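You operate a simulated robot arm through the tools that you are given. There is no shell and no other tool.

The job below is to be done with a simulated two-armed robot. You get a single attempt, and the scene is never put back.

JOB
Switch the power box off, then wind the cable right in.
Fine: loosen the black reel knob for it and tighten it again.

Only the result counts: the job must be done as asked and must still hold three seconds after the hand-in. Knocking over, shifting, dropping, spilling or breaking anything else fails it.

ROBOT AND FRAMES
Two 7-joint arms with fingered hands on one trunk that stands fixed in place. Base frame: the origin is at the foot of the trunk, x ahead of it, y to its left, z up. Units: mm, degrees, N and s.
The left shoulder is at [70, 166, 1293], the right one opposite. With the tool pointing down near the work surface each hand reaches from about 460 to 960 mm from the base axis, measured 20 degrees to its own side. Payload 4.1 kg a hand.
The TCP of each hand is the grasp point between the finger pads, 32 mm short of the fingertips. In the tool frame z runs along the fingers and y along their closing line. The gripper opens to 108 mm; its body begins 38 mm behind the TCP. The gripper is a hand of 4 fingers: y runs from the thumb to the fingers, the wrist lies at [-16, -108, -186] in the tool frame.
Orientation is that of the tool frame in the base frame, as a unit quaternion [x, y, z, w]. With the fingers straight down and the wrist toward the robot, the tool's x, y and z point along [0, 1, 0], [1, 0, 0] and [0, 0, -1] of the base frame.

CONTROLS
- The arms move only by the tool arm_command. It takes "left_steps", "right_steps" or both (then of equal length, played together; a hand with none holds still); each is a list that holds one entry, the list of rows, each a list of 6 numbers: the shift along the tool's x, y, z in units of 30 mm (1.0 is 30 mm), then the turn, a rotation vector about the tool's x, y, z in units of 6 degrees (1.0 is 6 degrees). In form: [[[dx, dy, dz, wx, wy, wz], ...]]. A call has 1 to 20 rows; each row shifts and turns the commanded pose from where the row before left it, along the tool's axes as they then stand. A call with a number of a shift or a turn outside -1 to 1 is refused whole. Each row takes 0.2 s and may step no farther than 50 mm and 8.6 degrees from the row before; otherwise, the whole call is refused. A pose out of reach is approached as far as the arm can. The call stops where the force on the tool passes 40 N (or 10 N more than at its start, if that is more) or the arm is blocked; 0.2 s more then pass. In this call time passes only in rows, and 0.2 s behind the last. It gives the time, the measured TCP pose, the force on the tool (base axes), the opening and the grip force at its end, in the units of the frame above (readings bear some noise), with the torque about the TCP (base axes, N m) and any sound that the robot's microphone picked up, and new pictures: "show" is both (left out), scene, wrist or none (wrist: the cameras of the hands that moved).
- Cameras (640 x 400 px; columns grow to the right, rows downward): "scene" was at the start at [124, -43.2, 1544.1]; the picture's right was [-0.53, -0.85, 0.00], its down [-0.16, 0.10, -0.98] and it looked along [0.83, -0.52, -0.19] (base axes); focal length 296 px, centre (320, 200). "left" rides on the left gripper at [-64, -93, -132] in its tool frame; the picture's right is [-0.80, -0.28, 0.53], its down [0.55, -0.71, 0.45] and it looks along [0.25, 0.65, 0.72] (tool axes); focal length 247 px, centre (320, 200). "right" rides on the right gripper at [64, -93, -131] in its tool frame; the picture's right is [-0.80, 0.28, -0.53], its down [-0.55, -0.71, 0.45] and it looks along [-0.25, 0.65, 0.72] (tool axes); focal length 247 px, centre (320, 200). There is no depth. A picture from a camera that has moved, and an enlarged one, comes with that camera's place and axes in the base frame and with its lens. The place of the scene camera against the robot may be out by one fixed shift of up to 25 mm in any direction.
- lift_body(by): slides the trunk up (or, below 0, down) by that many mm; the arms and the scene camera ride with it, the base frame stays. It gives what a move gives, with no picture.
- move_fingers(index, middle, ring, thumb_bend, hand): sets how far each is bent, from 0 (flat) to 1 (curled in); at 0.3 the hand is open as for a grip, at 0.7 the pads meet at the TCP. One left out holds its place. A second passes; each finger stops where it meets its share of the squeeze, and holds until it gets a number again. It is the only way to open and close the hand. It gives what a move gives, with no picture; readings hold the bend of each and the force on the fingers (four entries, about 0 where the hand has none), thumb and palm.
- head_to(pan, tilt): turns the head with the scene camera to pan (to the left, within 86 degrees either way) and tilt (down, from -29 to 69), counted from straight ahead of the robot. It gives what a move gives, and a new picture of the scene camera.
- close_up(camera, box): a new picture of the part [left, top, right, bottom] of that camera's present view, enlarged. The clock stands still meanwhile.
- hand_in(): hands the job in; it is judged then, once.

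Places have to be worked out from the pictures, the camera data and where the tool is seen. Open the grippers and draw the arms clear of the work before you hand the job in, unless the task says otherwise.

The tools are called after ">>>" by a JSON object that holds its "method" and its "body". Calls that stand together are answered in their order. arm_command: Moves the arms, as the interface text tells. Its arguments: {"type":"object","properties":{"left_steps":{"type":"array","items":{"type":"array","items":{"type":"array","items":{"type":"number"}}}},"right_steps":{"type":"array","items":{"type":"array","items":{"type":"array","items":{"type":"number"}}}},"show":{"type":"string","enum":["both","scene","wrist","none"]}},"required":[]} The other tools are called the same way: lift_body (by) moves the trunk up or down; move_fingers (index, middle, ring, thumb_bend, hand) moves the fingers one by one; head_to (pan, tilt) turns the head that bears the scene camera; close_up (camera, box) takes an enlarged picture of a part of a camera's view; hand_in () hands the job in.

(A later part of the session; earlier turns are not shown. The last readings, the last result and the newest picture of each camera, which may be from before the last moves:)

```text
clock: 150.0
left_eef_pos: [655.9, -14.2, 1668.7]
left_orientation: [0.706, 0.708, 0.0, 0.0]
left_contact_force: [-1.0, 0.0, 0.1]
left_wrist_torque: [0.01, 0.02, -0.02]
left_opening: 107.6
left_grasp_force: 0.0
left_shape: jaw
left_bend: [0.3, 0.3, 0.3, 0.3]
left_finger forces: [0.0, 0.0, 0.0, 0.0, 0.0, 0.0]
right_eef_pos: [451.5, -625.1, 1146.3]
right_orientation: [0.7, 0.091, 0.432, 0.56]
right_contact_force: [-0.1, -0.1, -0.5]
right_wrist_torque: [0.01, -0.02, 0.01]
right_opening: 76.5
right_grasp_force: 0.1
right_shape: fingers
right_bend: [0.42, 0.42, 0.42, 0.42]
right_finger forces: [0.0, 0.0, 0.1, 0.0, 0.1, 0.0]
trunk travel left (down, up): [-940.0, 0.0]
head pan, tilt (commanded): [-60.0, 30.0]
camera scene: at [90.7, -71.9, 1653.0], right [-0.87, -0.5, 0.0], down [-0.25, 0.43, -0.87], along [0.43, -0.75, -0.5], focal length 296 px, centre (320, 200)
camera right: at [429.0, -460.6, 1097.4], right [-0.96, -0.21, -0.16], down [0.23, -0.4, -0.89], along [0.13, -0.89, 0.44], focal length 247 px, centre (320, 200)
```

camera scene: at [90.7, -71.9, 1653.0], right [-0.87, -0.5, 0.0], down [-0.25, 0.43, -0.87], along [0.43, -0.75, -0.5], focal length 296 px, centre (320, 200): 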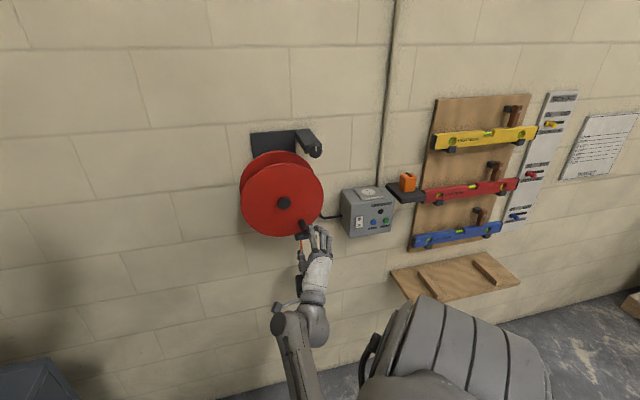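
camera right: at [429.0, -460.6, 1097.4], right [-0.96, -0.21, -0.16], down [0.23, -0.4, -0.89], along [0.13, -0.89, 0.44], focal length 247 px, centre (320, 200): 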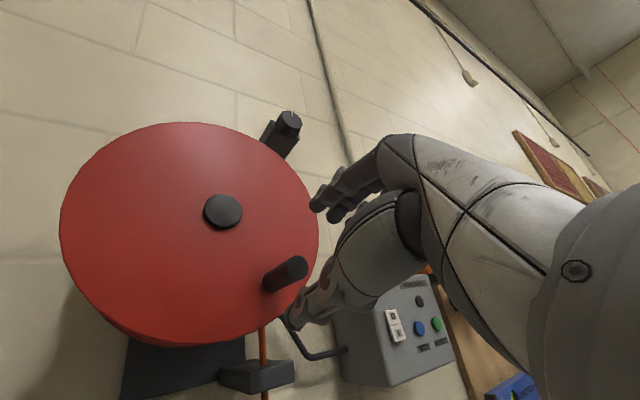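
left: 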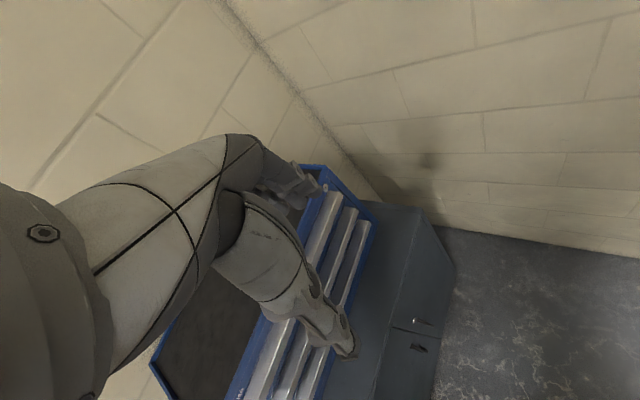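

Great view; the peg appears about 10 mm to the +x side of the grip centre. I'll correct that, insert over the peg, and close firmly.

>>> {"method": "arm_command", "body": {"right_steps": [[[0.33, -0.18, 0.3, 0, 0, 0], [0, 0, 0.8, 0, 0, 0], [0, 0, 0.8, 0, 0, 0], [0, 0, 0.75, 0, 0, 0]]], "show": "wrist"}}

>>> {"method": "move_fingers", "body": {"hand": "right", "index": 0.75, "middle": 0.75, "ring": 0.75, "thumb_bend": 0.75}}

>>> {"method": "close_up", "body": {"camera": "right", "box": [220, 150, 400, 350]}}

```text
clock: 151.0
left_eef_pos: [656.1, -15.8, 1670.3]
left_orientation: [0.706, 0.708, 0.0, -0.001]
left_contact_force: [-0.4, 0.5, -0.2]
left_wrist_torque: [-0.05, 0.0, -0.03]
left_opening: 107.8
left_grasp_force: 0.0
left_shape: jaw
left_bend: [0.3, 0.3, 0.3, 0.3]
left_finger forces: [0.1, 0.0, 0.1, 0.0, 0.0, 0.0]
right_eef_pos: [516.6, -673.3, 1144.5]
right_orientation: [0.701, 0.092, 0.431, 0.561]
right_contact_force: [0.9, -0.1, 0.3]
right_wrist_torque: [0.0, 0.01, 0.01]
right_opening: 76.7
right_grasp_force: 0.1
right_shape: fingers
right_bend: [0.42, 0.42, 0.42, 0.42]
right_finger forces: [0.0, 0.0, 0.0, 0.1, 0.0, 0.0]
trunk travel left (down, up): [-940.0, 0.0]
head pan, tilt (commanded): [-60.0, 30.0]
camera right: at [494.6, -510.1, 1096.5], right [-0.96, -0.21, -0.16], down [0.23, -0.4, -0.89], along [0.13, -0.89, 0.44], focal length 247 px, centre (320, 200)
```

right: 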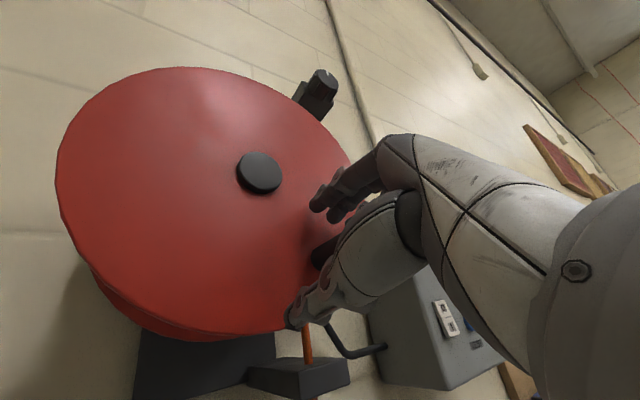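

```text
clock: 152.0
left_eef_pos: [657.2, -11.6, 1669.7]
left_orientation: [0.706, 0.708, -0.001, 0.0]
left_contact_force: [0.1, 0.1, 0.9]
left_wrist_torque: [0.03, 0.02, 0.01]
left_opening: 107.6
left_grasp_force: 0.0
left_shape: jaw
left_bend: [0.3, 0.3, 0.3, 0.3]
left_finger forces: [0.0, 0.0, 0.0, 0.0, 0.0, 0.1]
right_eef_pos: [517.8, -671.9, 1146.1]
right_orientation: [0.699, 0.094, 0.433, 0.561]
right_contact_force: [11.5, -0.4, 12.4]
right_wrist_torque: [-0.3, -0.19, 0.34]
right_opening: 0.0
right_grasp_force: 17.6
right_shape: fingers
right_bend: [0.74, 0.66, 0.73, 0.71]
right_finger forces: [0.1, 8.4, 8.5, 0.0, 18.2, 0.0]
trunk travel left (down, up): [-940.0, 0.0]
head pan, tilt (commanded): [-60.0, 30.0]
```

```text
2.00 times, centred on (310, 250) of right
camera zoom: at [495.8, -507.7, 1098.0], right [-0.96, -0.22, -0.16], down [0.23, -0.4, -0.88], along [0.13, -0.89, 0.44], focal length 494 px, centre (340, 100)
```

zoom: 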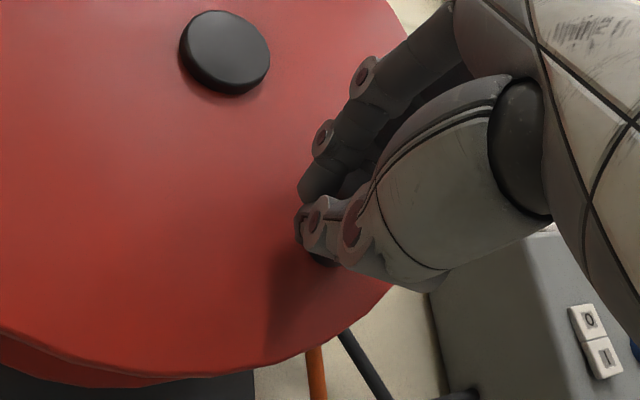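

The peg sits too far toward the ring-finger side (index carries nothing), which is what squeezed it out before. I'll open, shift the hand 9 mm toward that side, and re-grip.

>>> {"method": "move_fingers", "body": {"hand": "right", "index": 0.45, "middle": 0.45, "ring": 0.45, "thumb_bend": 0.45}}

>>> {"method": "arm_command", "body": {"right_steps": [[[-0.32, 0.05, 0, 0, 0, 0]]], "show": "none"}}

>>> {"method": "move_fingers", "body": {"hand": "right", "index": 0.72, "middle": 0.72, "ring": 0.72, "thumb_bend": 0.72}}

>>> {"method": "close_up", "body": {"camera": "right", "box": [220, 150, 400, 350]}}

```text
clock: 153.0
left_eef_pos: [655.2, -16.6, 1670.2]
left_orientation: [0.706, 0.708, -0.001, 0.0]
left_contact_force: [0.8, -0.5, -0.1]
left_wrist_torque: [0.02, -0.02, 0.0]
left_opening: 107.7
left_grasp_force: 0.2
left_shape: jaw
left_bend: [0.3, 0.3, 0.3, 0.3]
left_finger forces: [0.1, 0.0, 0.0, 0.0, 0.0, 0.0]
right_eef_pos: [515.5, -675.1, 1144.5]
right_orientation: [0.701, 0.092, 0.432, 0.56]
right_contact_force: [-0.1, -0.4, -0.4]
right_wrist_torque: [0.0, -0.02, -0.04]
right_opening: 68.4
right_grasp_force: 0.0
right_shape: fingers
right_bend: [0.45, 0.45, 0.45, 0.45]
right_finger forces: [0.0, 0.0, 0.0, 0.0, 0.1, 0.0]
trunk travel left (down, up): [-940.0, 0.0]
head pan, tilt (commanded): [-60.0, 30.0]
```

```text
clock: 153.4
left_eef_pos: [656.5, -15.6, 1669.3]
left_orientation: [0.706, 0.708, -0.001, 0.0]
left_contact_force: [-0.9, -0.9, -1.2]
left_wrist_torque: [0.0, -0.03, -0.02]
left_opening: 107.4
left_grasp_force: 0.1
left_shape: jaw
left_bend: [0.3, 0.3, 0.3, 0.3]
left_finger forces: [0.0, 0.0, 0.1, 0.0, 0.1, 0.1]
right_eef_pos: [507.4, -680.0, 1141.2]
right_orientation: [0.7, 0.092, 0.433, 0.561]
right_contact_force: [-0.3, -0.4, 0.8]
right_wrist_torque: [0.02, 0.01, 0.0]
right_opening: 68.4
right_grasp_force: 0.1
right_shape: fingers
right_bend: [0.45, 0.45, 0.45, 0.45]
right_finger forces: [0.0, 0.1, 0.0, 0.0, 0.0, 0.0]
trunk travel left (down, up): [-940.0, 0.0]
head pan, tilt (commanded): [-60.0, 30.0]
```

```text
clock: 154.4
left_eef_pos: [655.8, -16.9, 1668.8]
left_orientation: [0.707, 0.708, 0.0, 0.0]
left_contact_force: [-0.5, -0.1, -0.3]
left_wrist_torque: [0.01, -0.02, 0.01]
left_opening: 107.7
left_grasp_force: 0.1
left_shape: jaw
left_bend: [0.3, 0.3, 0.3, 0.3]
left_finger forces: [0.1, 0.1, 0.1, 0.1, 0.0, 0.0]
right_eef_pos: [508.8, -680.1, 1140.1]
right_orientation: [0.701, 0.092, 0.432, 0.56]
right_contact_force: [1.8, -2.0, -1.5]
right_wrist_torque: [0.08, 0.06, 0.0]
right_opening: 16.7
right_grasp_force: 9.9
right_shape: fingers
right_bend: [0.71, 0.67, 0.72, 0.63]
right_finger forces: [4.2, 5.0, 0.0, 0.0, 10.2, 0.1]
trunk travel left (down, up): [-940.0, 0.0]
head pan, tilt (commanded): [-60.0, 30.0]
```

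```text
2.00 times, centred on (310, 250) of right
camera zoom: at [487.6, -516.1, 1093.0], right [-0.96, -0.21, -0.16], down [0.23, -0.4, -0.89], along [0.13, -0.89, 0.44], focal length 494 px, centre (340, 100)
```

zoom: 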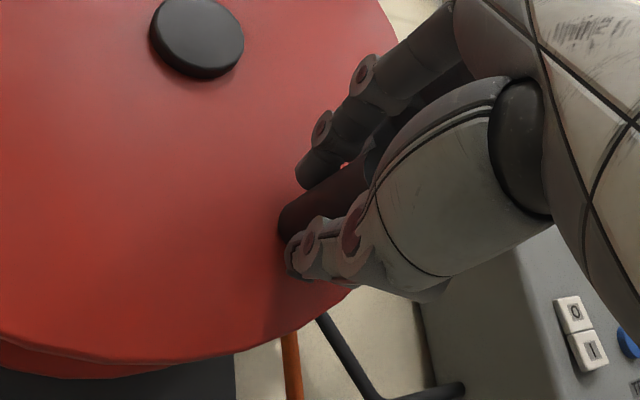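

Now the peg is properly held: index and middle above, thumb below, clearly visible between them. I'll tighten a bit and rotate the hand rigidly about the hub by 30° counter-clockwise.

>>> {"method": "move_fingers", "body": {"hand": "right", "index": 0.8, "middle": 0.8, "ring": 0.8, "thumb_bend": 0.8}}

>>> {"method": "arm_command", "body": {"right_steps": [[[-0.155, 0.267, 0, 0, 0, -1], [-0.155, 0.267, 0, 0, 0, -1], [-0.155, 0.267, 0, 0, 0, -1], [-0.155, 0.267, 0, 0, 0, -1], [-0.155, 0.267, 0, 0, 0, -1]]]}}

>>> {"method": "close_up", "body": {"camera": "right", "box": [220, 150, 400, 350]}}

>>> {"method": "close_up", "body": {"camera": "scene", "box": [225, 150, 335, 330]}}

```text
clock: 155.4
left_eef_pos: [657.3, -16.0, 1669.4]
left_orientation: [0.706, 0.708, 0.0, -0.001]
left_contact_force: [-0.1, -0.4, -0.3]
left_wrist_torque: [0.02, 0.04, -0.01]
left_opening: 107.6
left_grasp_force: 0.0
left_shape: jaw
left_bend: [0.3, 0.3, 0.3, 0.3]
left_finger forces: [0.0, 0.0, 0.0, 0.0, 0.0, 0.0]
right_eef_pos: [509.2, -680.4, 1140.4]
right_orientation: [0.701, 0.093, 0.432, 0.56]
right_contact_force: [5.0, -1.8, -1.8]
right_wrist_torque: [0.01, 0.07, 0.04]
right_opening: 15.1
right_grasp_force: 18.8
right_shape: fingers
right_bend: [0.72, 0.67, 0.8, 0.64]
right_finger forces: [8.5, 9.3, 0.1, 0.0, 20.1, 0.0]
trunk travel left (down, up): [-940.0, 0.0]
head pan, tilt (commanded): [-60.0, 30.0]
```

```text
clock: 156.6
left_eef_pos: [656.0, -14.0, 1669.6]
left_orientation: [0.706, 0.708, 0.0, 0.0]
left_contact_force: [0.0, -0.9, 0.4]
left_wrist_torque: [0.02, -0.01, 0.02]
left_opening: 107.5
left_grasp_force: 0.0
left_shape: jaw
left_bend: [0.3, 0.3, 0.3, 0.3]
left_finger forces: [0.0, 0.0, 0.1, 0.0, 0.0, 0.1]
right_eef_pos: [485.5, -705.2, 1171.4]
right_orientation: [0.652, 0.271, 0.272, 0.654]
right_contact_force: [2.6, 1.1, -1.6]
right_wrist_torque: [0.02, 0.07, 0.05]
right_opening: 15.0
right_grasp_force: 20.1
right_shape: fingers
right_bend: [0.72, 0.67, 0.8, 0.65]
right_finger forces: [10.2, 10.0, 0.0, 0.0, 19.9, 0.1]
trunk travel left (down, up): [-940.0, 0.0]
head pan, tilt (commanded): [-60.0, 30.0]
camera scene: at [90.7, -72.8, 1653.0], right [-0.87, -0.5, 0.0], down [-0.25, 0.43, -0.87], along [0.43, -0.75, -0.5], focal length 296 px, centre (320, 200)
camera right: at [437.5, -567.6, 1078.5], right [-0.94, -0.19, 0.28], down [-0.07, -0.71, -0.7], along [0.33, -0.68, 0.65], focal length 247 px, centre (320, 200)
```

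scene: 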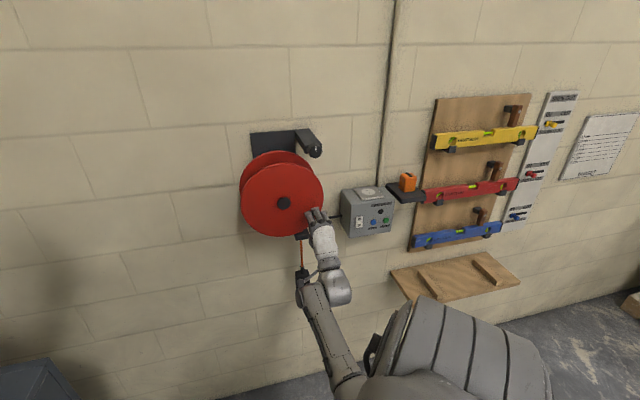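
right: 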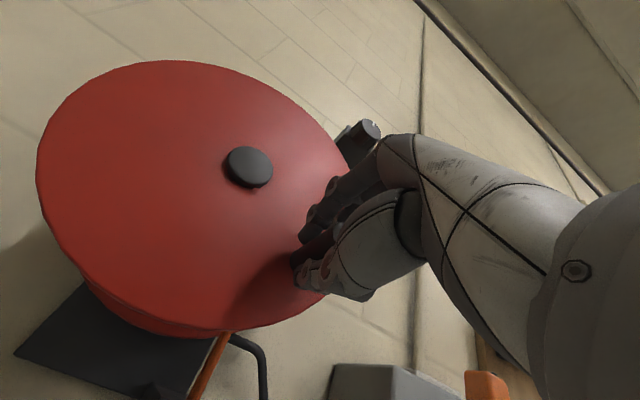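

```text
2.00 times, centred on (310, 250) of right
camera zoom: at [437.5, -567.6, 1078.5], right [-0.94, -0.19, 0.28], down [-0.07, -0.71, -0.7], along [0.33, -0.68, 0.65], focal length 494 px, centre (340, 100)
```

zoom: 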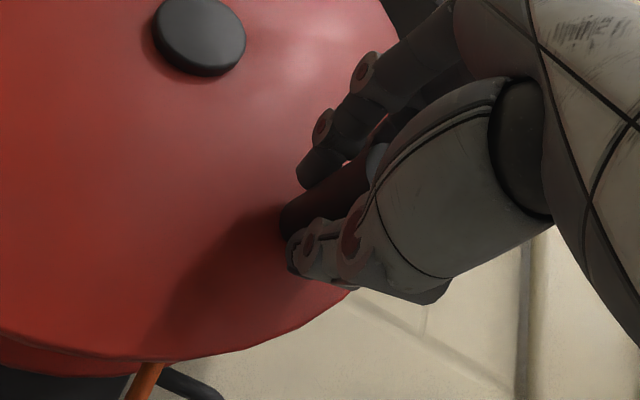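

```text
2.22 times, centred on (280, 240) of scene
camera zoom: at [90.7, -72.8, 1653.0], right [-0.87, -0.5, 0.0], down [-0.25, 0.43, -0.87], along [0.43, -0.75, -0.5], focal length 658 px, centre (409, 111)
```

zoom: 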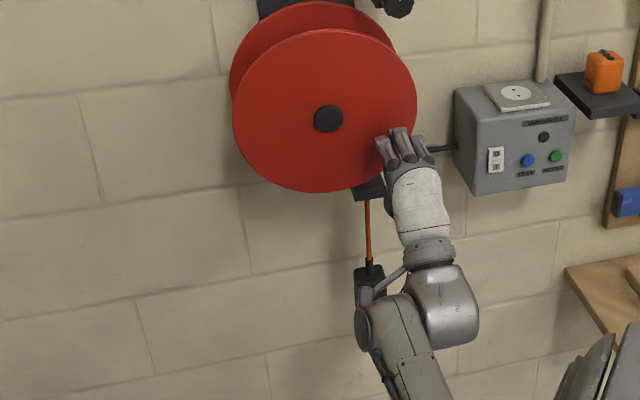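

That works smoothly: little force, and the plug is rising. I'll continue another 30° with the same grip.

>>> {"method": "arm_command", "body": {"right_steps": [[[-0.155, 0.267, 0, 0, 0, -1], [-0.155, 0.267, 0, 0, 0, -1], [-0.155, 0.267, 0, 0, 0, -1], [-0.155, 0.267, 0, 0, 0, -1], [-0.155, 0.267, 0, 0, 0, -1]]]}}

>>> {"method": "close_up", "body": {"camera": "scene", "box": [225, 150, 335, 330]}}

```text
clock: 157.8
left_eef_pos: [658.4, -16.3, 1668.6]
left_orientation: [0.706, 0.708, -0.001, -0.001]
left_contact_force: [0.3, -0.5, -0.9]
left_wrist_torque: [0.04, -0.01, 0.01]
left_opening: 107.7
left_grasp_force: 0.0
left_shape: jaw
left_bend: [0.3, 0.3, 0.3, 0.3]
left_finger forces: [0.0, 0.0, 0.1, 0.1, 0.0, 0.0]
right_eef_pos: [475.9, -714.9, 1213.3]
right_orientation: [0.56, 0.431, 0.094, 0.701]
right_contact_force: [5.6, -2.7, -2.2]
right_wrist_torque: [0.08, 0.05, 0.07]
right_opening: 15.4
right_grasp_force: 19.8
right_shape: fingers
right_bend: [0.72, 0.67, 0.8, 0.65]
right_finger forces: [10.0, 10.4, 0.1, 0.0, 18.6, 0.0]
trunk travel left (down, up): [-940.0, 0.0]
head pan, tilt (commanded): [-60.0, 30.0]
camera scene: at [92.3, -73.6, 1652.9], right [-0.87, -0.5, 0.0], down [-0.25, 0.43, -0.87], along [0.43, -0.75, -0.5], focal length 296 px, centre (320, 200)
camera right: at [388.2, -616.4, 1101.5], right [-0.77, -0.01, 0.64], down [-0.27, -0.9, -0.34], along [0.59, -0.43, 0.69], focal length 247 px, centre (320, 200)
```

scene: 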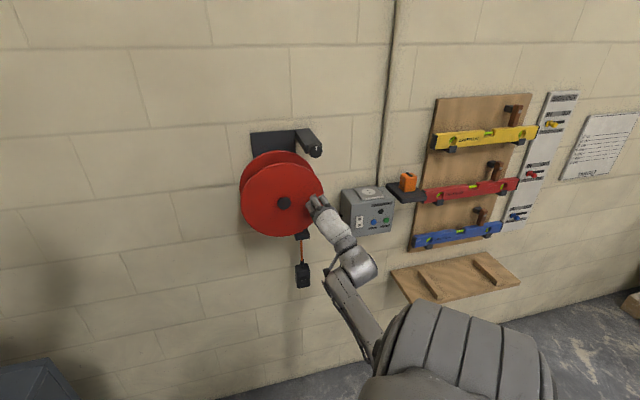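
right: 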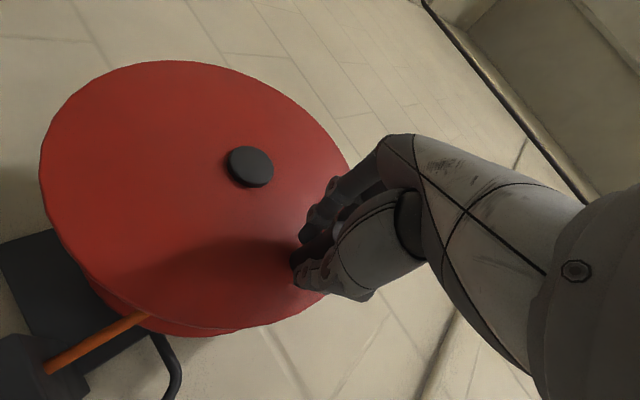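

```text
2.22 times, centred on (280, 240) of scene
camera zoom: at [92.3, -73.6, 1652.9], right [-0.87, -0.5, 0.0], down [-0.25, 0.43, -0.87], along [0.43, -0.75, -0.5], focal length 658 px, centre (409, 111)
```

zoom: 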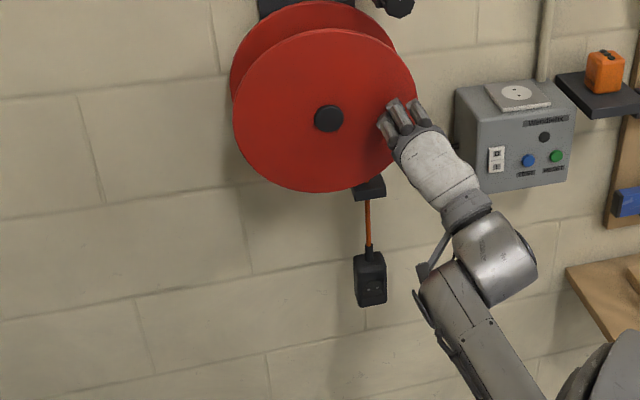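

The plug keeps coming up, and all rows were reachable. I'll continue another 30°.

>>> {"method": "arm_command", "body": {"right_steps": [[[-0.155, 0.267, 0, 0, 0, -1], [-0.155, 0.267, 0, 0, 0, -1], [-0.155, 0.267, 0, 0, 0, -1], [-0.155, 0.267, 0, 0, 0, -1], [-0.155, 0.267, 0, 0, 0, -1]]]}}

>>> {"method": "close_up", "body": {"camera": "scene", "box": [225, 150, 335, 330]}}

```text
clock: 159.0
left_eef_pos: [658.6, -16.2, 1668.9]
left_orientation: [0.706, 0.708, 0.0, 0.0]
left_contact_force: [-0.4, 1.0, -0.2]
left_wrist_torque: [-0.04, -0.02, -0.01]
left_opening: 107.6
left_grasp_force: 0.0
left_shape: jaw
left_bend: [0.3, 0.3, 0.3, 0.3]
left_finger forces: [0.0, 0.0, 0.1, 0.0, 0.1, 0.0]
right_eef_pos: [480.7, -709.6, 1259.1]
right_orientation: [0.429, 0.561, -0.092, 0.702]
right_contact_force: [3.8, -1.7, -2.7]
right_wrist_torque: [0.07, 0.01, 0.03]
right_opening: 15.0
right_grasp_force: 20.0
right_shape: fingers
right_bend: [0.72, 0.66, 0.8, 0.65]
right_finger forces: [10.1, 11.0, 0.1, 0.0, 18.9, 0.0]
trunk travel left (down, up): [-940.0, 0.0]
head pan, tilt (commanded): [-60.0, 30.0]
camera scene: at [91.8, -73.8, 1652.9], right [-0.87, -0.5, 0.0], down [-0.25, 0.43, -0.87], along [0.43, -0.75, -0.5], focal length 296 px, centre (320, 200)
camera right: at [353.8, -651.3, 1156.6], right [-0.49, 0.27, 0.83], down [-0.31, -0.94, 0.12], along [0.82, -0.2, 0.54], focal length 247 px, centre (320, 200)
```

scene: 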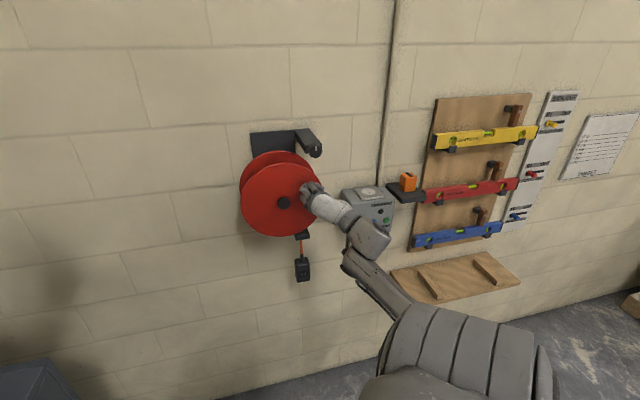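
right: 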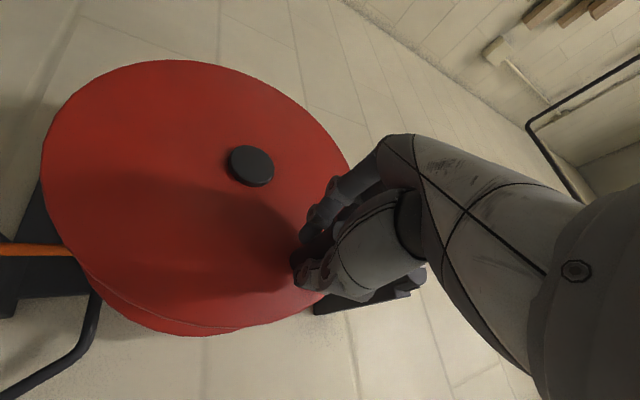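

```text
2.22 times, centred on (280, 240) of scene
camera zoom: at [91.8, -73.8, 1652.9], right [-0.87, -0.5, 0.0], down [-0.25, 0.43, -0.87], along [0.43, -0.75, -0.5], focal length 658 px, centre (409, 111)
```

zoom: 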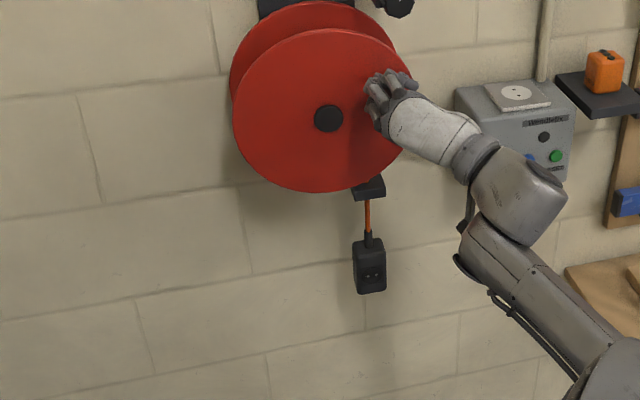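

The plug is close now: about 33 px (roughly 60° of crank) remain. I'll release, back out, rotate the hand back to upright and re-grip for the last part.

>>> {"method": "move_fingers", "body": {"hand": "right", "index": 0.45, "middle": 0.45, "ring": 0.45, "thumb_bend": 0.45}}

>>> {"method": "arm_command", "body": {"right_steps": [[[0, 0, -0.8, 0, 0, 0], [0, 0, -0.9, 0, 0, 0], [0, 0, -0.9, 0, 0, 0], [0, 0.02, 0, 0, 0, 1], [0, 0.02, 0, 0, 0, 1], [0, 0.02, 0, 0, 0, 1], [0, 0.02, 0, 0, 0, 1], [0, 0.02, 0, 0, 0, 1], [0, 0.02, 0, 0, 0, 1], [0, 0.02, 0, 0, 0, 1], [0, 0.02, 0, 0, 0, 1], [0, 0.02, 0, 0, 0, 1], [0, 0.02, 0, 0, 0, 1]]]}}

>>> {"method": "close_up", "body": {"camera": "scene", "box": [225, 150, 335, 330]}}

```text
clock: 160.0
left_eef_pos: [655.2, -15.2, 1670.5]
left_orientation: [0.706, 0.708, -0.001, 0.001]
left_contact_force: [0.8, 0.1, -0.2]
left_wrist_torque: [-0.01, 0.02, -0.03]
left_opening: 107.7
left_grasp_force: 0.1
left_shape: jaw
left_bend: [0.3, 0.3, 0.3, 0.3]
left_finger forces: [0.0, 0.0, 0.1, 0.1, 0.0, 0.1]
right_eef_pos: [480.3, -707.2, 1260.0]
right_orientation: [0.43, 0.56, -0.092, 0.702]
right_contact_force: [0.6, -0.6, 0.2]
right_wrist_torque: [0.0, 0.03, -0.01]
right_opening: 68.4
right_grasp_force: 0.1
right_shape: fingers
right_bend: [0.45, 0.45, 0.45, 0.45]
right_finger forces: [0.0, 0.0, 0.0, 0.0, 0.0, 0.0]
trunk travel left (down, up): [-940.0, 0.0]
head pan, tilt (commanded): [-60.0, 30.0]
```

```text
clock: 162.8
left_eef_pos: [656.1, -13.3, 1669.2]
left_orientation: [0.707, 0.707, -0.001, 0.0]
left_contact_force: [-0.6, 0.8, 0.1]
left_wrist_torque: [-0.02, 0.03, 0.01]
left_opening: 107.7
left_grasp_force: 0.2
left_shape: jaw
left_bend: [0.3, 0.3, 0.3, 0.3]
left_finger forces: [0.0, 0.0, 0.1, 0.0, 0.1, 0.0]
right_eef_pos: [427.7, -650.9, 1265.3]
right_orientation: [0.652, 0.27, 0.273, 0.653]
right_contact_force: [0.7, 0.1, -0.6]
right_wrist_torque: [0.03, -0.03, 0.0]
right_opening: 68.7
right_grasp_force: 0.0
right_shape: fingers
right_bend: [0.45, 0.45, 0.45, 0.45]
right_finger forces: [0.0, 0.0, 0.0, 0.1, 0.0, 0.0]
trunk travel left (down, up): [-940.0, 0.0]
head pan, tilt (commanded): [-60.0, 30.0]
camera scene: at [91.1, -71.7, 1653.0], right [-0.87, -0.5, 0.0], down [-0.25, 0.43, -0.87], along [0.43, -0.75, -0.5], focal length 296 px, centre (320, 200)
camera right: at [378.9, -512.8, 1172.0], right [-0.94, -0.19, 0.28], down [-0.07, -0.7, -0.71], along [0.33, -0.68, 0.65], focal length 247 px, centre (320, 200)
```

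scene: 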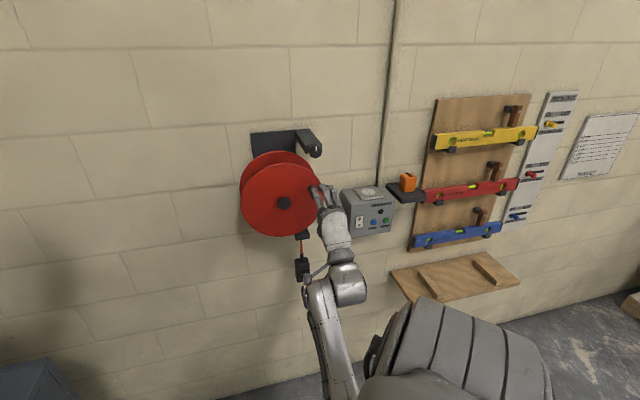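
right: 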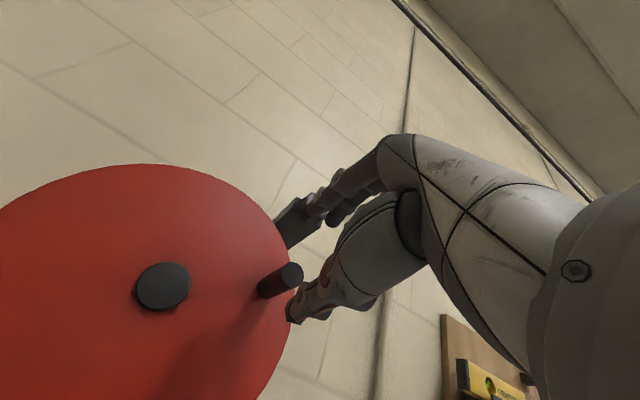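

```text
2.22 times, centred on (280, 240) of scene
camera zoom: at [91.1, -71.7, 1653.0], right [-0.87, -0.5, 0.0], down [-0.25, 0.43, -0.87], along [0.43, -0.75, -0.5], focal length 658 px, centre (409, 111)
```

zoom: 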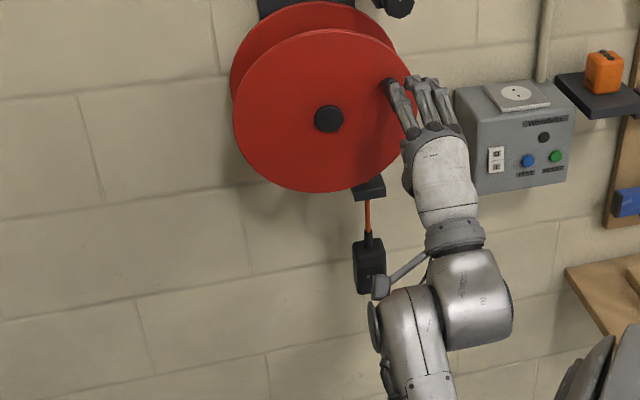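

The plug holds its height. The peg is about 10 mm low relative to the grip centre, so I'll shift down by that, insert, and grip.

>>> {"method": "arm_command", "body": {"right_steps": [[[0.02, -0.33, 0.3, 0, 0, 0], [0, 0, 0.8, 0, 0, 0], [0, 0, 0.8, 0, 0, 0], [0, 0, 0.75, 0, 0, 0]]], "show": "none"}}

>>> {"method": "move_fingers", "body": {"hand": "right", "index": 0.72, "middle": 0.72, "ring": 0.72, "thumb_bend": 0.72}}

>>> {"method": "close_up", "body": {"camera": "right", "box": [220, 150, 400, 350]}}

```text
clock: 163.8
left_eef_pos: [655.7, -16.1, 1669.6]
left_orientation: [0.706, 0.708, 0.001, 0.0]
left_contact_force: [-0.3, -0.9, 0.4]
left_wrist_torque: [0.03, -0.03, -0.04]
left_opening: 107.8
left_grasp_force: 0.0
left_shape: jaw
left_bend: [0.3, 0.3, 0.3, 0.3]
left_finger forces: [0.0, 0.0, 0.0, 0.1, 0.0, 0.0]
right_eef_pos: [483.9, -709.5, 1254.3]
right_orientation: [0.653, 0.27, 0.273, 0.653]
right_contact_force: [0.9, -0.3, -0.6]
right_wrist_torque: [-0.01, 0.01, -0.02]
right_opening: 68.6
right_grasp_force: 0.0
right_shape: fingers
right_bend: [0.45, 0.45, 0.45, 0.45]
right_finger forces: [0.0, 0.0, 0.0, 0.1, 0.1, 0.1]
trunk travel left (down, up): [-940.0, 0.0]
head pan, tilt (commanded): [-60.0, 30.0]
```

```text
clock: 164.8
left_eef_pos: [656.0, -16.4, 1669.1]
left_orientation: [0.707, 0.708, 0.001, 0.0]
left_contact_force: [0.1, -0.2, 0.5]
left_wrist_torque: [0.02, -0.02, -0.06]
left_opening: 107.6
left_grasp_force: 0.0
left_shape: jaw
left_bend: [0.3, 0.3, 0.3, 0.3]
left_finger forces: [0.0, 0.1, 0.0, 0.0, 0.1, 0.0]
right_eef_pos: [483.8, -708.6, 1254.7]
right_orientation: [0.653, 0.27, 0.272, 0.653]
right_contact_force: [0.7, -3.8, 1.2]
right_wrist_torque: [0.01, 0.02, -0.08]
right_opening: 10.8
right_grasp_force: 9.9
right_shape: fingers
right_bend: [0.71, 0.64, 0.72, 0.65]
right_finger forces: [3.2, 8.0, 0.0, 0.1, 8.2, 0.0]
trunk travel left (down, up): [-940.0, 0.0]
head pan, tilt (commanded): [-60.0, 30.0]
```

```text
2.00 times, centred on (310, 250) of right
camera zoom: at [435.4, -571.2, 1162.3], right [-0.94, -0.19, 0.28], down [-0.07, -0.7, -0.71], along [0.33, -0.68, 0.65], focal length 494 px, centre (340, 100)
```

zoom: 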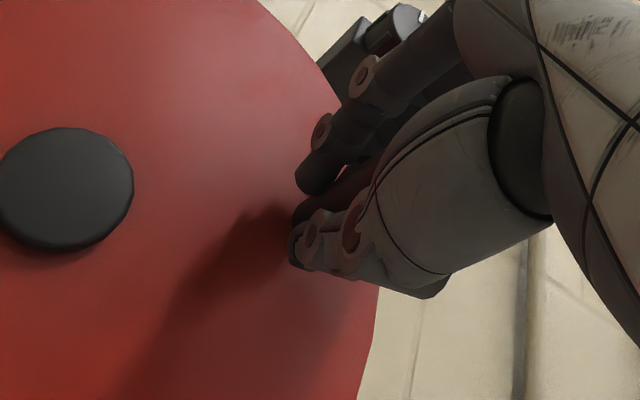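

Good grip with index, middle and thumb. I'll tighten and rotate another 30° about the hub.

>>> {"method": "move_fingers", "body": {"hand": "right", "index": 0.8, "middle": 0.8, "ring": 0.8, "thumb_bend": 0.8}}

>>> {"method": "arm_command", "body": {"right_steps": [[[0.139, 0.265, 0, 0, 0, -1], [0.139, 0.265, 0, 0, 0, -1], [0.139, 0.265, 0, 0, 0, -1], [0.139, 0.265, 0, 0, 0, -1], [0.139, 0.265, 0, 0, 0, -1]]]}}

>>> {"method": "close_up", "body": {"camera": "scene", "box": [225, 150, 335, 330]}}

```text
clock: 165.8
left_eef_pos: [656.6, -15.9, 1667.8]
left_orientation: [0.706, 0.708, 0.0, -0.001]
left_contact_force: [0.5, 0.1, 0.9]
left_wrist_torque: [0.02, 0.01, -0.02]
left_opening: 107.7
left_grasp_force: 0.1
left_shape: jaw
left_bend: [0.3, 0.3, 0.3, 0.3]
left_finger forces: [0.0, 0.0, 0.0, 0.1, 0.1, 0.0]
right_eef_pos: [484.9, -709.0, 1254.3]
right_orientation: [0.653, 0.272, 0.272, 0.653]
right_contact_force: [2.0, -0.1, -2.9]
right_wrist_torque: [0.03, 0.07, -0.03]
right_opening: 6.9
right_grasp_force: 17.0
right_shape: fingers
right_bend: [0.74, 0.64, 0.8, 0.66]
right_finger forces: [8.3, 10.1, 0.0, 0.1, 16.1, 0.0]
trunk travel left (down, up): [-940.0, 0.0]
head pan, tilt (commanded): [-60.0, 30.0]
```

```text
clock: 167.0
left_eef_pos: [655.9, -17.3, 1669.2]
left_orientation: [0.707, 0.708, -0.001, -0.001]
left_contact_force: [-0.6, 0.4, 0.9]
left_wrist_torque: [0.02, -0.03, -0.01]
left_opening: 107.5
left_grasp_force: 0.1
left_shape: jaw
left_bend: [0.3, 0.3, 0.3, 0.3]
left_finger forces: [0.1, 0.1, 0.1, 0.0, 0.0, 0.0]
right_eef_pos: [504.3, -688.4, 1287.9]
right_orientation: [0.561, 0.431, 0.095, 0.701]
right_contact_force: [2.0, -5.7, -3.2]
right_wrist_torque: [0.03, 0.06, -0.08]
right_opening: 6.3
right_grasp_force: 15.9
right_shape: fingers
right_bend: [0.75, 0.64, 0.8, 0.66]
right_finger forces: [7.1, 9.6, 0.0, 0.0, 15.5, 0.0]
trunk travel left (down, up): [-940.0, 0.0]
head pan, tilt (commanded): [-60.0, 30.0]
camera scene: at [91.3, -74.7, 1652.9], right [-0.87, -0.5, 0.0], down [-0.25, 0.43, -0.87], along [0.43, -0.75, -0.5], focal length 296 px, centre (320, 200)
camera right: at [417.2, -590.3, 1176.1], right [-0.77, -0.01, 0.64], down [-0.27, -0.9, -0.34], along [0.58, -0.43, 0.69], focal length 247 px, centre (320, 200)
```

scene: 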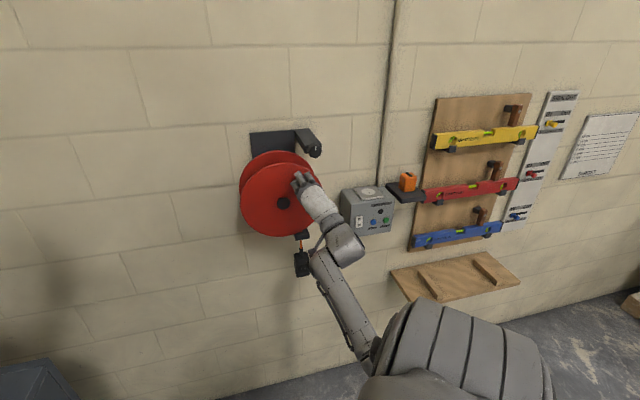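
right: 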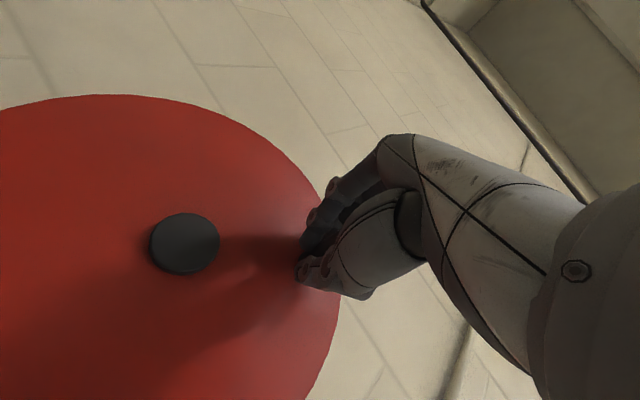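

```text
2.22 times, centred on (280, 240) of scene
camera zoom: at [91.3, -74.7, 1652.9], right [-0.87, -0.5, 0.0], down [-0.25, 0.43, -0.87], along [0.43, -0.75, -0.5], focal length 658 px, centre (409, 111)
```

zoom: 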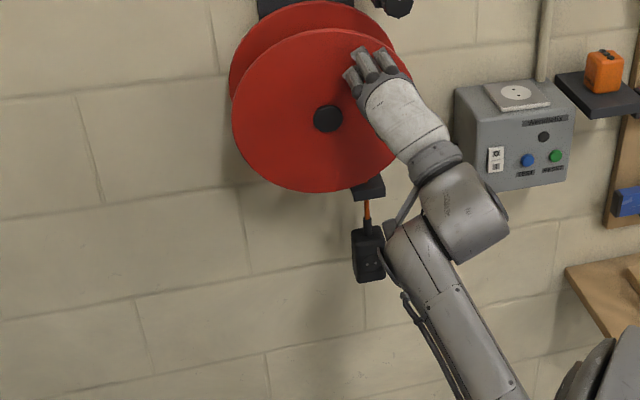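

About 20 px of cable remain (roughly 35°). I'll continue 24° and watch the force as the plug nears the guide.

>>> {"method": "arm_command", "body": {"right_steps": [[[0.139, 0.265, 0, 0, 0, -1], [0.139, 0.265, 0, 0, 0, -1], [0.139, 0.265, 0, 0, 0, -1], [0.139, 0.265, 0, 0, 0, -1]]]}}

>>> {"method": "close_up", "body": {"camera": "scene", "box": [260, 200, 340, 300]}}

```text
clock: 168.0
left_eef_pos: [656.4, -17.8, 1668.9]
left_orientation: [0.707, 0.707, 0.001, -0.001]
left_contact_force: [-0.5, -0.6, 1.1]
left_wrist_torque: [-0.02, -0.03, 0.01]
left_opening: 107.4
left_grasp_force: 0.1
left_shape: jaw
left_bend: [0.3, 0.3, 0.3, 0.3]
left_finger forces: [0.0, 0.0, 0.1, 0.1, 0.0, 0.0]
right_eef_pos: [528.3, -666.3, 1301.4]
right_orientation: [0.459, 0.538, -0.054, 0.706]
right_contact_force: [0.8, -6.3, -2.6]
right_wrist_torque: [0.05, 0.04, -0.12]
right_opening: 5.6
right_grasp_force: 15.7
right_shape: fingers
right_bend: [0.75, 0.64, 0.8, 0.67]
right_finger forces: [7.0, 9.5, 0.0, 0.0, 15.0, 0.0]
trunk travel left (down, up): [-940.0, 0.0]
head pan, tilt (commanded): [-60.0, 30.0]
camera scene: at [90.5, -75.1, 1652.9], right [-0.87, -0.5, 0.0], down [-0.25, 0.43, -0.87], along [0.43, -0.75, -0.5], focal length 296 px, centre (320, 200)
camera right: at [407.3, -600.3, 1196.4], right [-0.55, 0.21, 0.81], down [-0.31, -0.95, 0.03], along [0.78, -0.24, 0.58], focal length 247 px, centre (320, 200)
```

scene: 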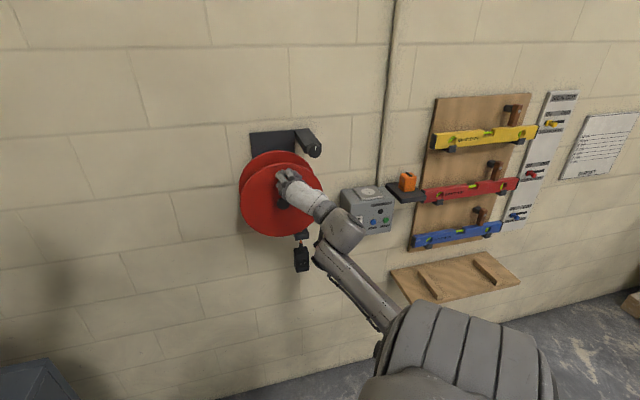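
right: 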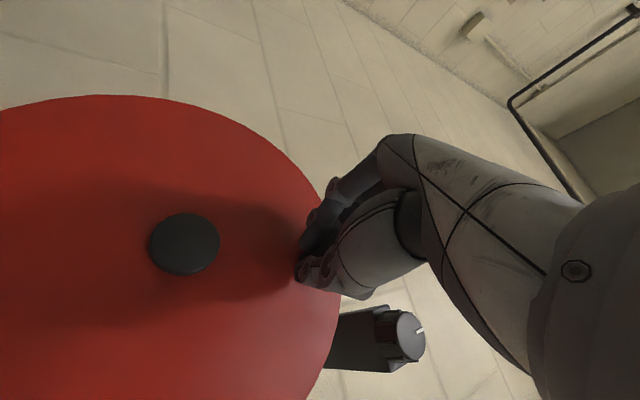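

```text
4.00 times, centred on (300, 250) of scene
camera zoom: at [90.5, -75.1, 1652.9], right [-0.87, -0.5, 0.0], down [-0.25, 0.43, -0.87], along [0.43, -0.75, -0.5], focal length 1185 px, centre (400, 0)
```

zoom: 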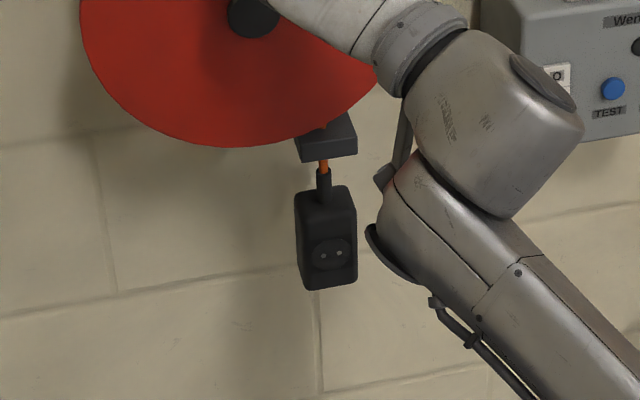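

Only about 15 mm of orange cable shows between guide and plug. I'll continue in smaller steps: 12°, then check.

>>> {"method": "arm_command", "body": {"right_steps": [[[0.139, 0.265, 0, 0, 0, -1], [0.139, 0.265, 0, 0, 0, -1]]], "show": "none"}}

>>> {"method": "close_up", "body": {"camera": "scene", "box": [260, 200, 340, 300]}}

```text
clock: 168.6
left_eef_pos: [655.7, -18.8, 1668.7]
left_orientation: [0.706, 0.708, 0.0, 0.0]
left_contact_force: [-0.7, -0.3, -0.3]
left_wrist_torque: [0.02, -0.03, 0.02]
left_opening: 107.5
left_grasp_force: 0.1
left_shape: jaw
left_bend: [0.3, 0.3, 0.3, 0.3]
left_finger forces: [0.0, 0.1, 0.0, 0.0, 0.1, 0.1]
right_eef_pos: [539.5, -653.3, 1303.6]
right_orientation: [0.4, 0.583, -0.127, 0.695]
right_contact_force: [1.8, -7.3, -0.9]
right_wrist_torque: [0.0, 0.0, -0.11]
right_opening: 5.0
right_grasp_force: 15.4
right_shape: fingers
right_bend: [0.75, 0.64, 0.8, 0.67]
right_finger forces: [6.7, 9.4, 0.0, 0.0, 14.4, 0.0]
trunk travel left (down, up): [-940.0, 0.0]
head pan, tilt (commanded): [-60.0, 30.0]
```

```text
4.00 times, centred on (300, 250) of scene
camera zoom: at [90.8, -75.4, 1652.8], right [-0.87, -0.5, 0.0], down [-0.25, 0.43, -0.86], along [0.43, -0.75, -0.5], focal length 1185 px, centre (400, 0)
```

zoom: 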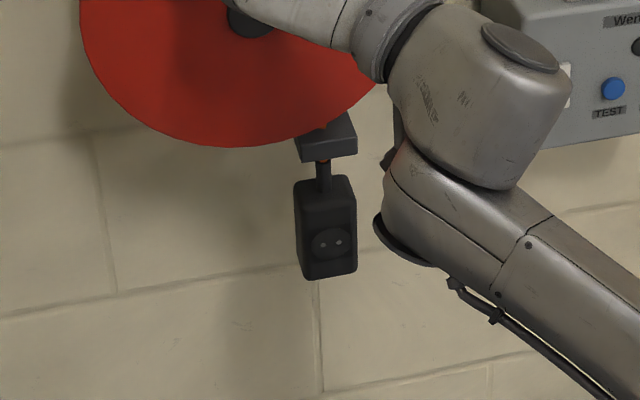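

The plug's neck is almost at the guide. I'll go on in 6° steps, watching for the force rise that marks the end stop.

>>> {"method": "arm_command", "body": {"right_steps": [[[0.139, 0.265, 0, 0, 0, -1]]], "show": "none"}}

>>> {"method": "close_up", "body": {"camera": "scene", "box": [280, 220, 330, 280]}}

```text
clock: 169.0
left_eef_pos: [653.5, -20.4, 1670.1]
left_orientation: [0.707, 0.708, 0.0, -0.001]
left_contact_force: [0.1, -0.1, 0.1]
left_wrist_torque: [0.01, -0.01, -0.01]
left_opening: 107.7
left_grasp_force: 0.1
left_shape: jaw
left_bend: [0.3, 0.3, 0.3, 0.3]
left_finger forces: [0.0, 0.1, 0.0, 0.0, 0.0, 0.0]
right_eef_pos: [544.9, -648.9, 1304.1]
right_orientation: [0.37, 0.602, -0.163, 0.688]
right_contact_force: [1.5, -9.6, -0.8]
right_wrist_torque: [0.07, 0.0, -0.11]
right_opening: 3.1
right_grasp_force: 13.2
right_shape: fingers
right_bend: [0.75, 0.65, 0.8, 0.67]
right_finger forces: [4.0, 8.4, 0.1, 0.1, 14.2, 0.1]
trunk travel left (down, up): [-940.0, 0.0]
head pan, tilt (commanded): [-60.0, 30.0]
```

```text
6.67 times, centred on (305, 250) of scene
camera zoom: at [88.7, -77.2, 1652.8], right [-0.87, -0.5, 0.0], down [-0.25, 0.44, -0.86], along [0.43, -0.75, -0.5], focal length 1975 px, centre (420, -133)
```

zoom: 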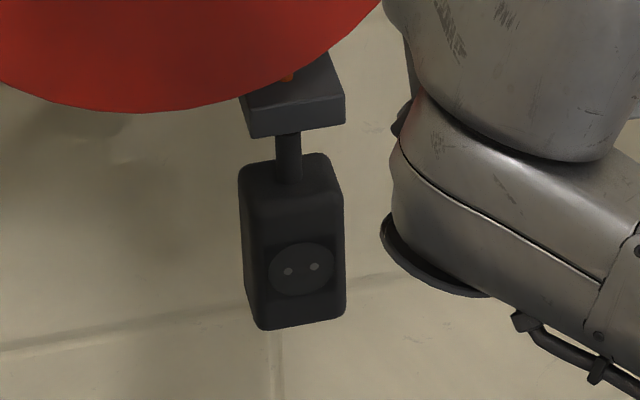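

The neck is at the guide with no orange cable visible. I'll try one more 6° step to see whether it goes further or is at its stop.

>>> {"method": "arm_command", "body": {"right_steps": [[[0.139, 0.265, 0, 0, 0, -1]]], "show": "none"}}

>>> {"method": "close_up", "body": {"camera": "scene", "box": [280, 220, 330, 280]}}

>>> {"method": "close_up", "body": {"camera": "right", "box": [0, 0, 640, 400]}}

```text
clock: 169.4
left_eef_pos: [650.5, -23.6, 1672.0]
left_orientation: [0.707, 0.707, 0.004, -0.001]
left_contact_force: [-0.1, 0.9, 0.8]
left_wrist_torque: [0.04, 0.0, 0.01]
left_opening: 107.6
left_grasp_force: 0.1
left_shape: jaw
left_bend: [0.3, 0.3, 0.3, 0.3]
left_finger forces: [0.0, 0.1, 0.1, 0.0, 0.0, 0.0]
right_eef_pos: [547.7, -645.5, 1302.2]
right_orientation: [0.341, 0.619, -0.198, 0.679]
right_contact_force: [-13.3, -17.9, -0.3]
right_wrist_torque: [0.27, 0.05, -0.39]
right_opening: 3.5
right_grasp_force: 16.3
right_shape: fingers
right_bend: [0.76, 0.68, 0.8, 0.66]
right_finger forces: [0.6, 4.5, 7.6, 0.0, 19.5, 0.1]
trunk travel left (down, up): [-940.0, 0.0]
head pan, tilt (commanded): [-60.0, 30.0]
```

```text
6.67 times, centred on (305, 250) of scene
camera zoom: at [84.0, -80.9, 1653.0], right [-0.87, -0.5, -0.01], down [-0.25, 0.44, -0.86], along [0.43, -0.75, -0.5], focal length 1975 px, centre (420, -133)
```

zoom: 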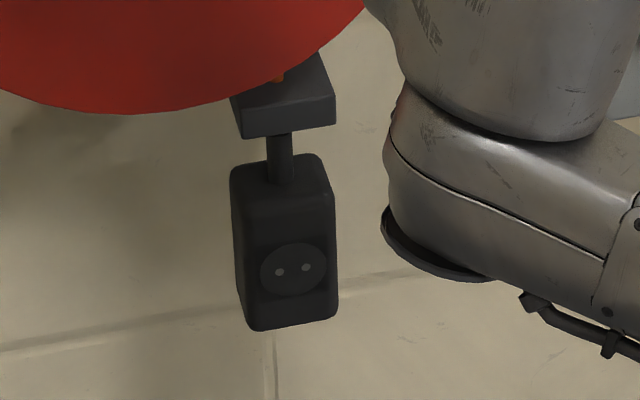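

```text
1.00 times, centred on (320, 200) of right (not enlarged: the box is as wide or as high as the picture)
camera zoom: at [398.6, -607.7, 1219.4], right [-0.3, 0.45, 0.84], down [-0.25, -0.89, 0.39], along [0.92, -0.1, 0.38], focal length 247 px, centre (320, 200)
```

zoom: 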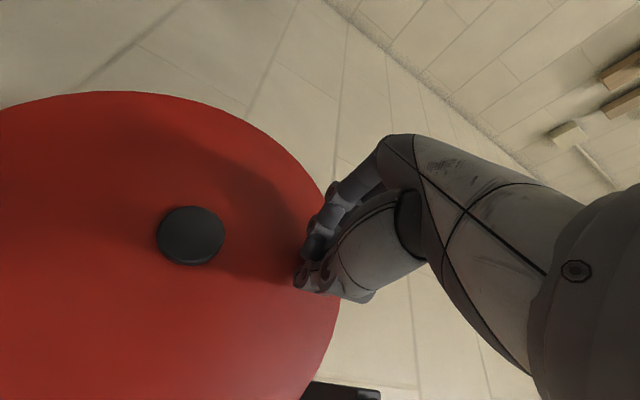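

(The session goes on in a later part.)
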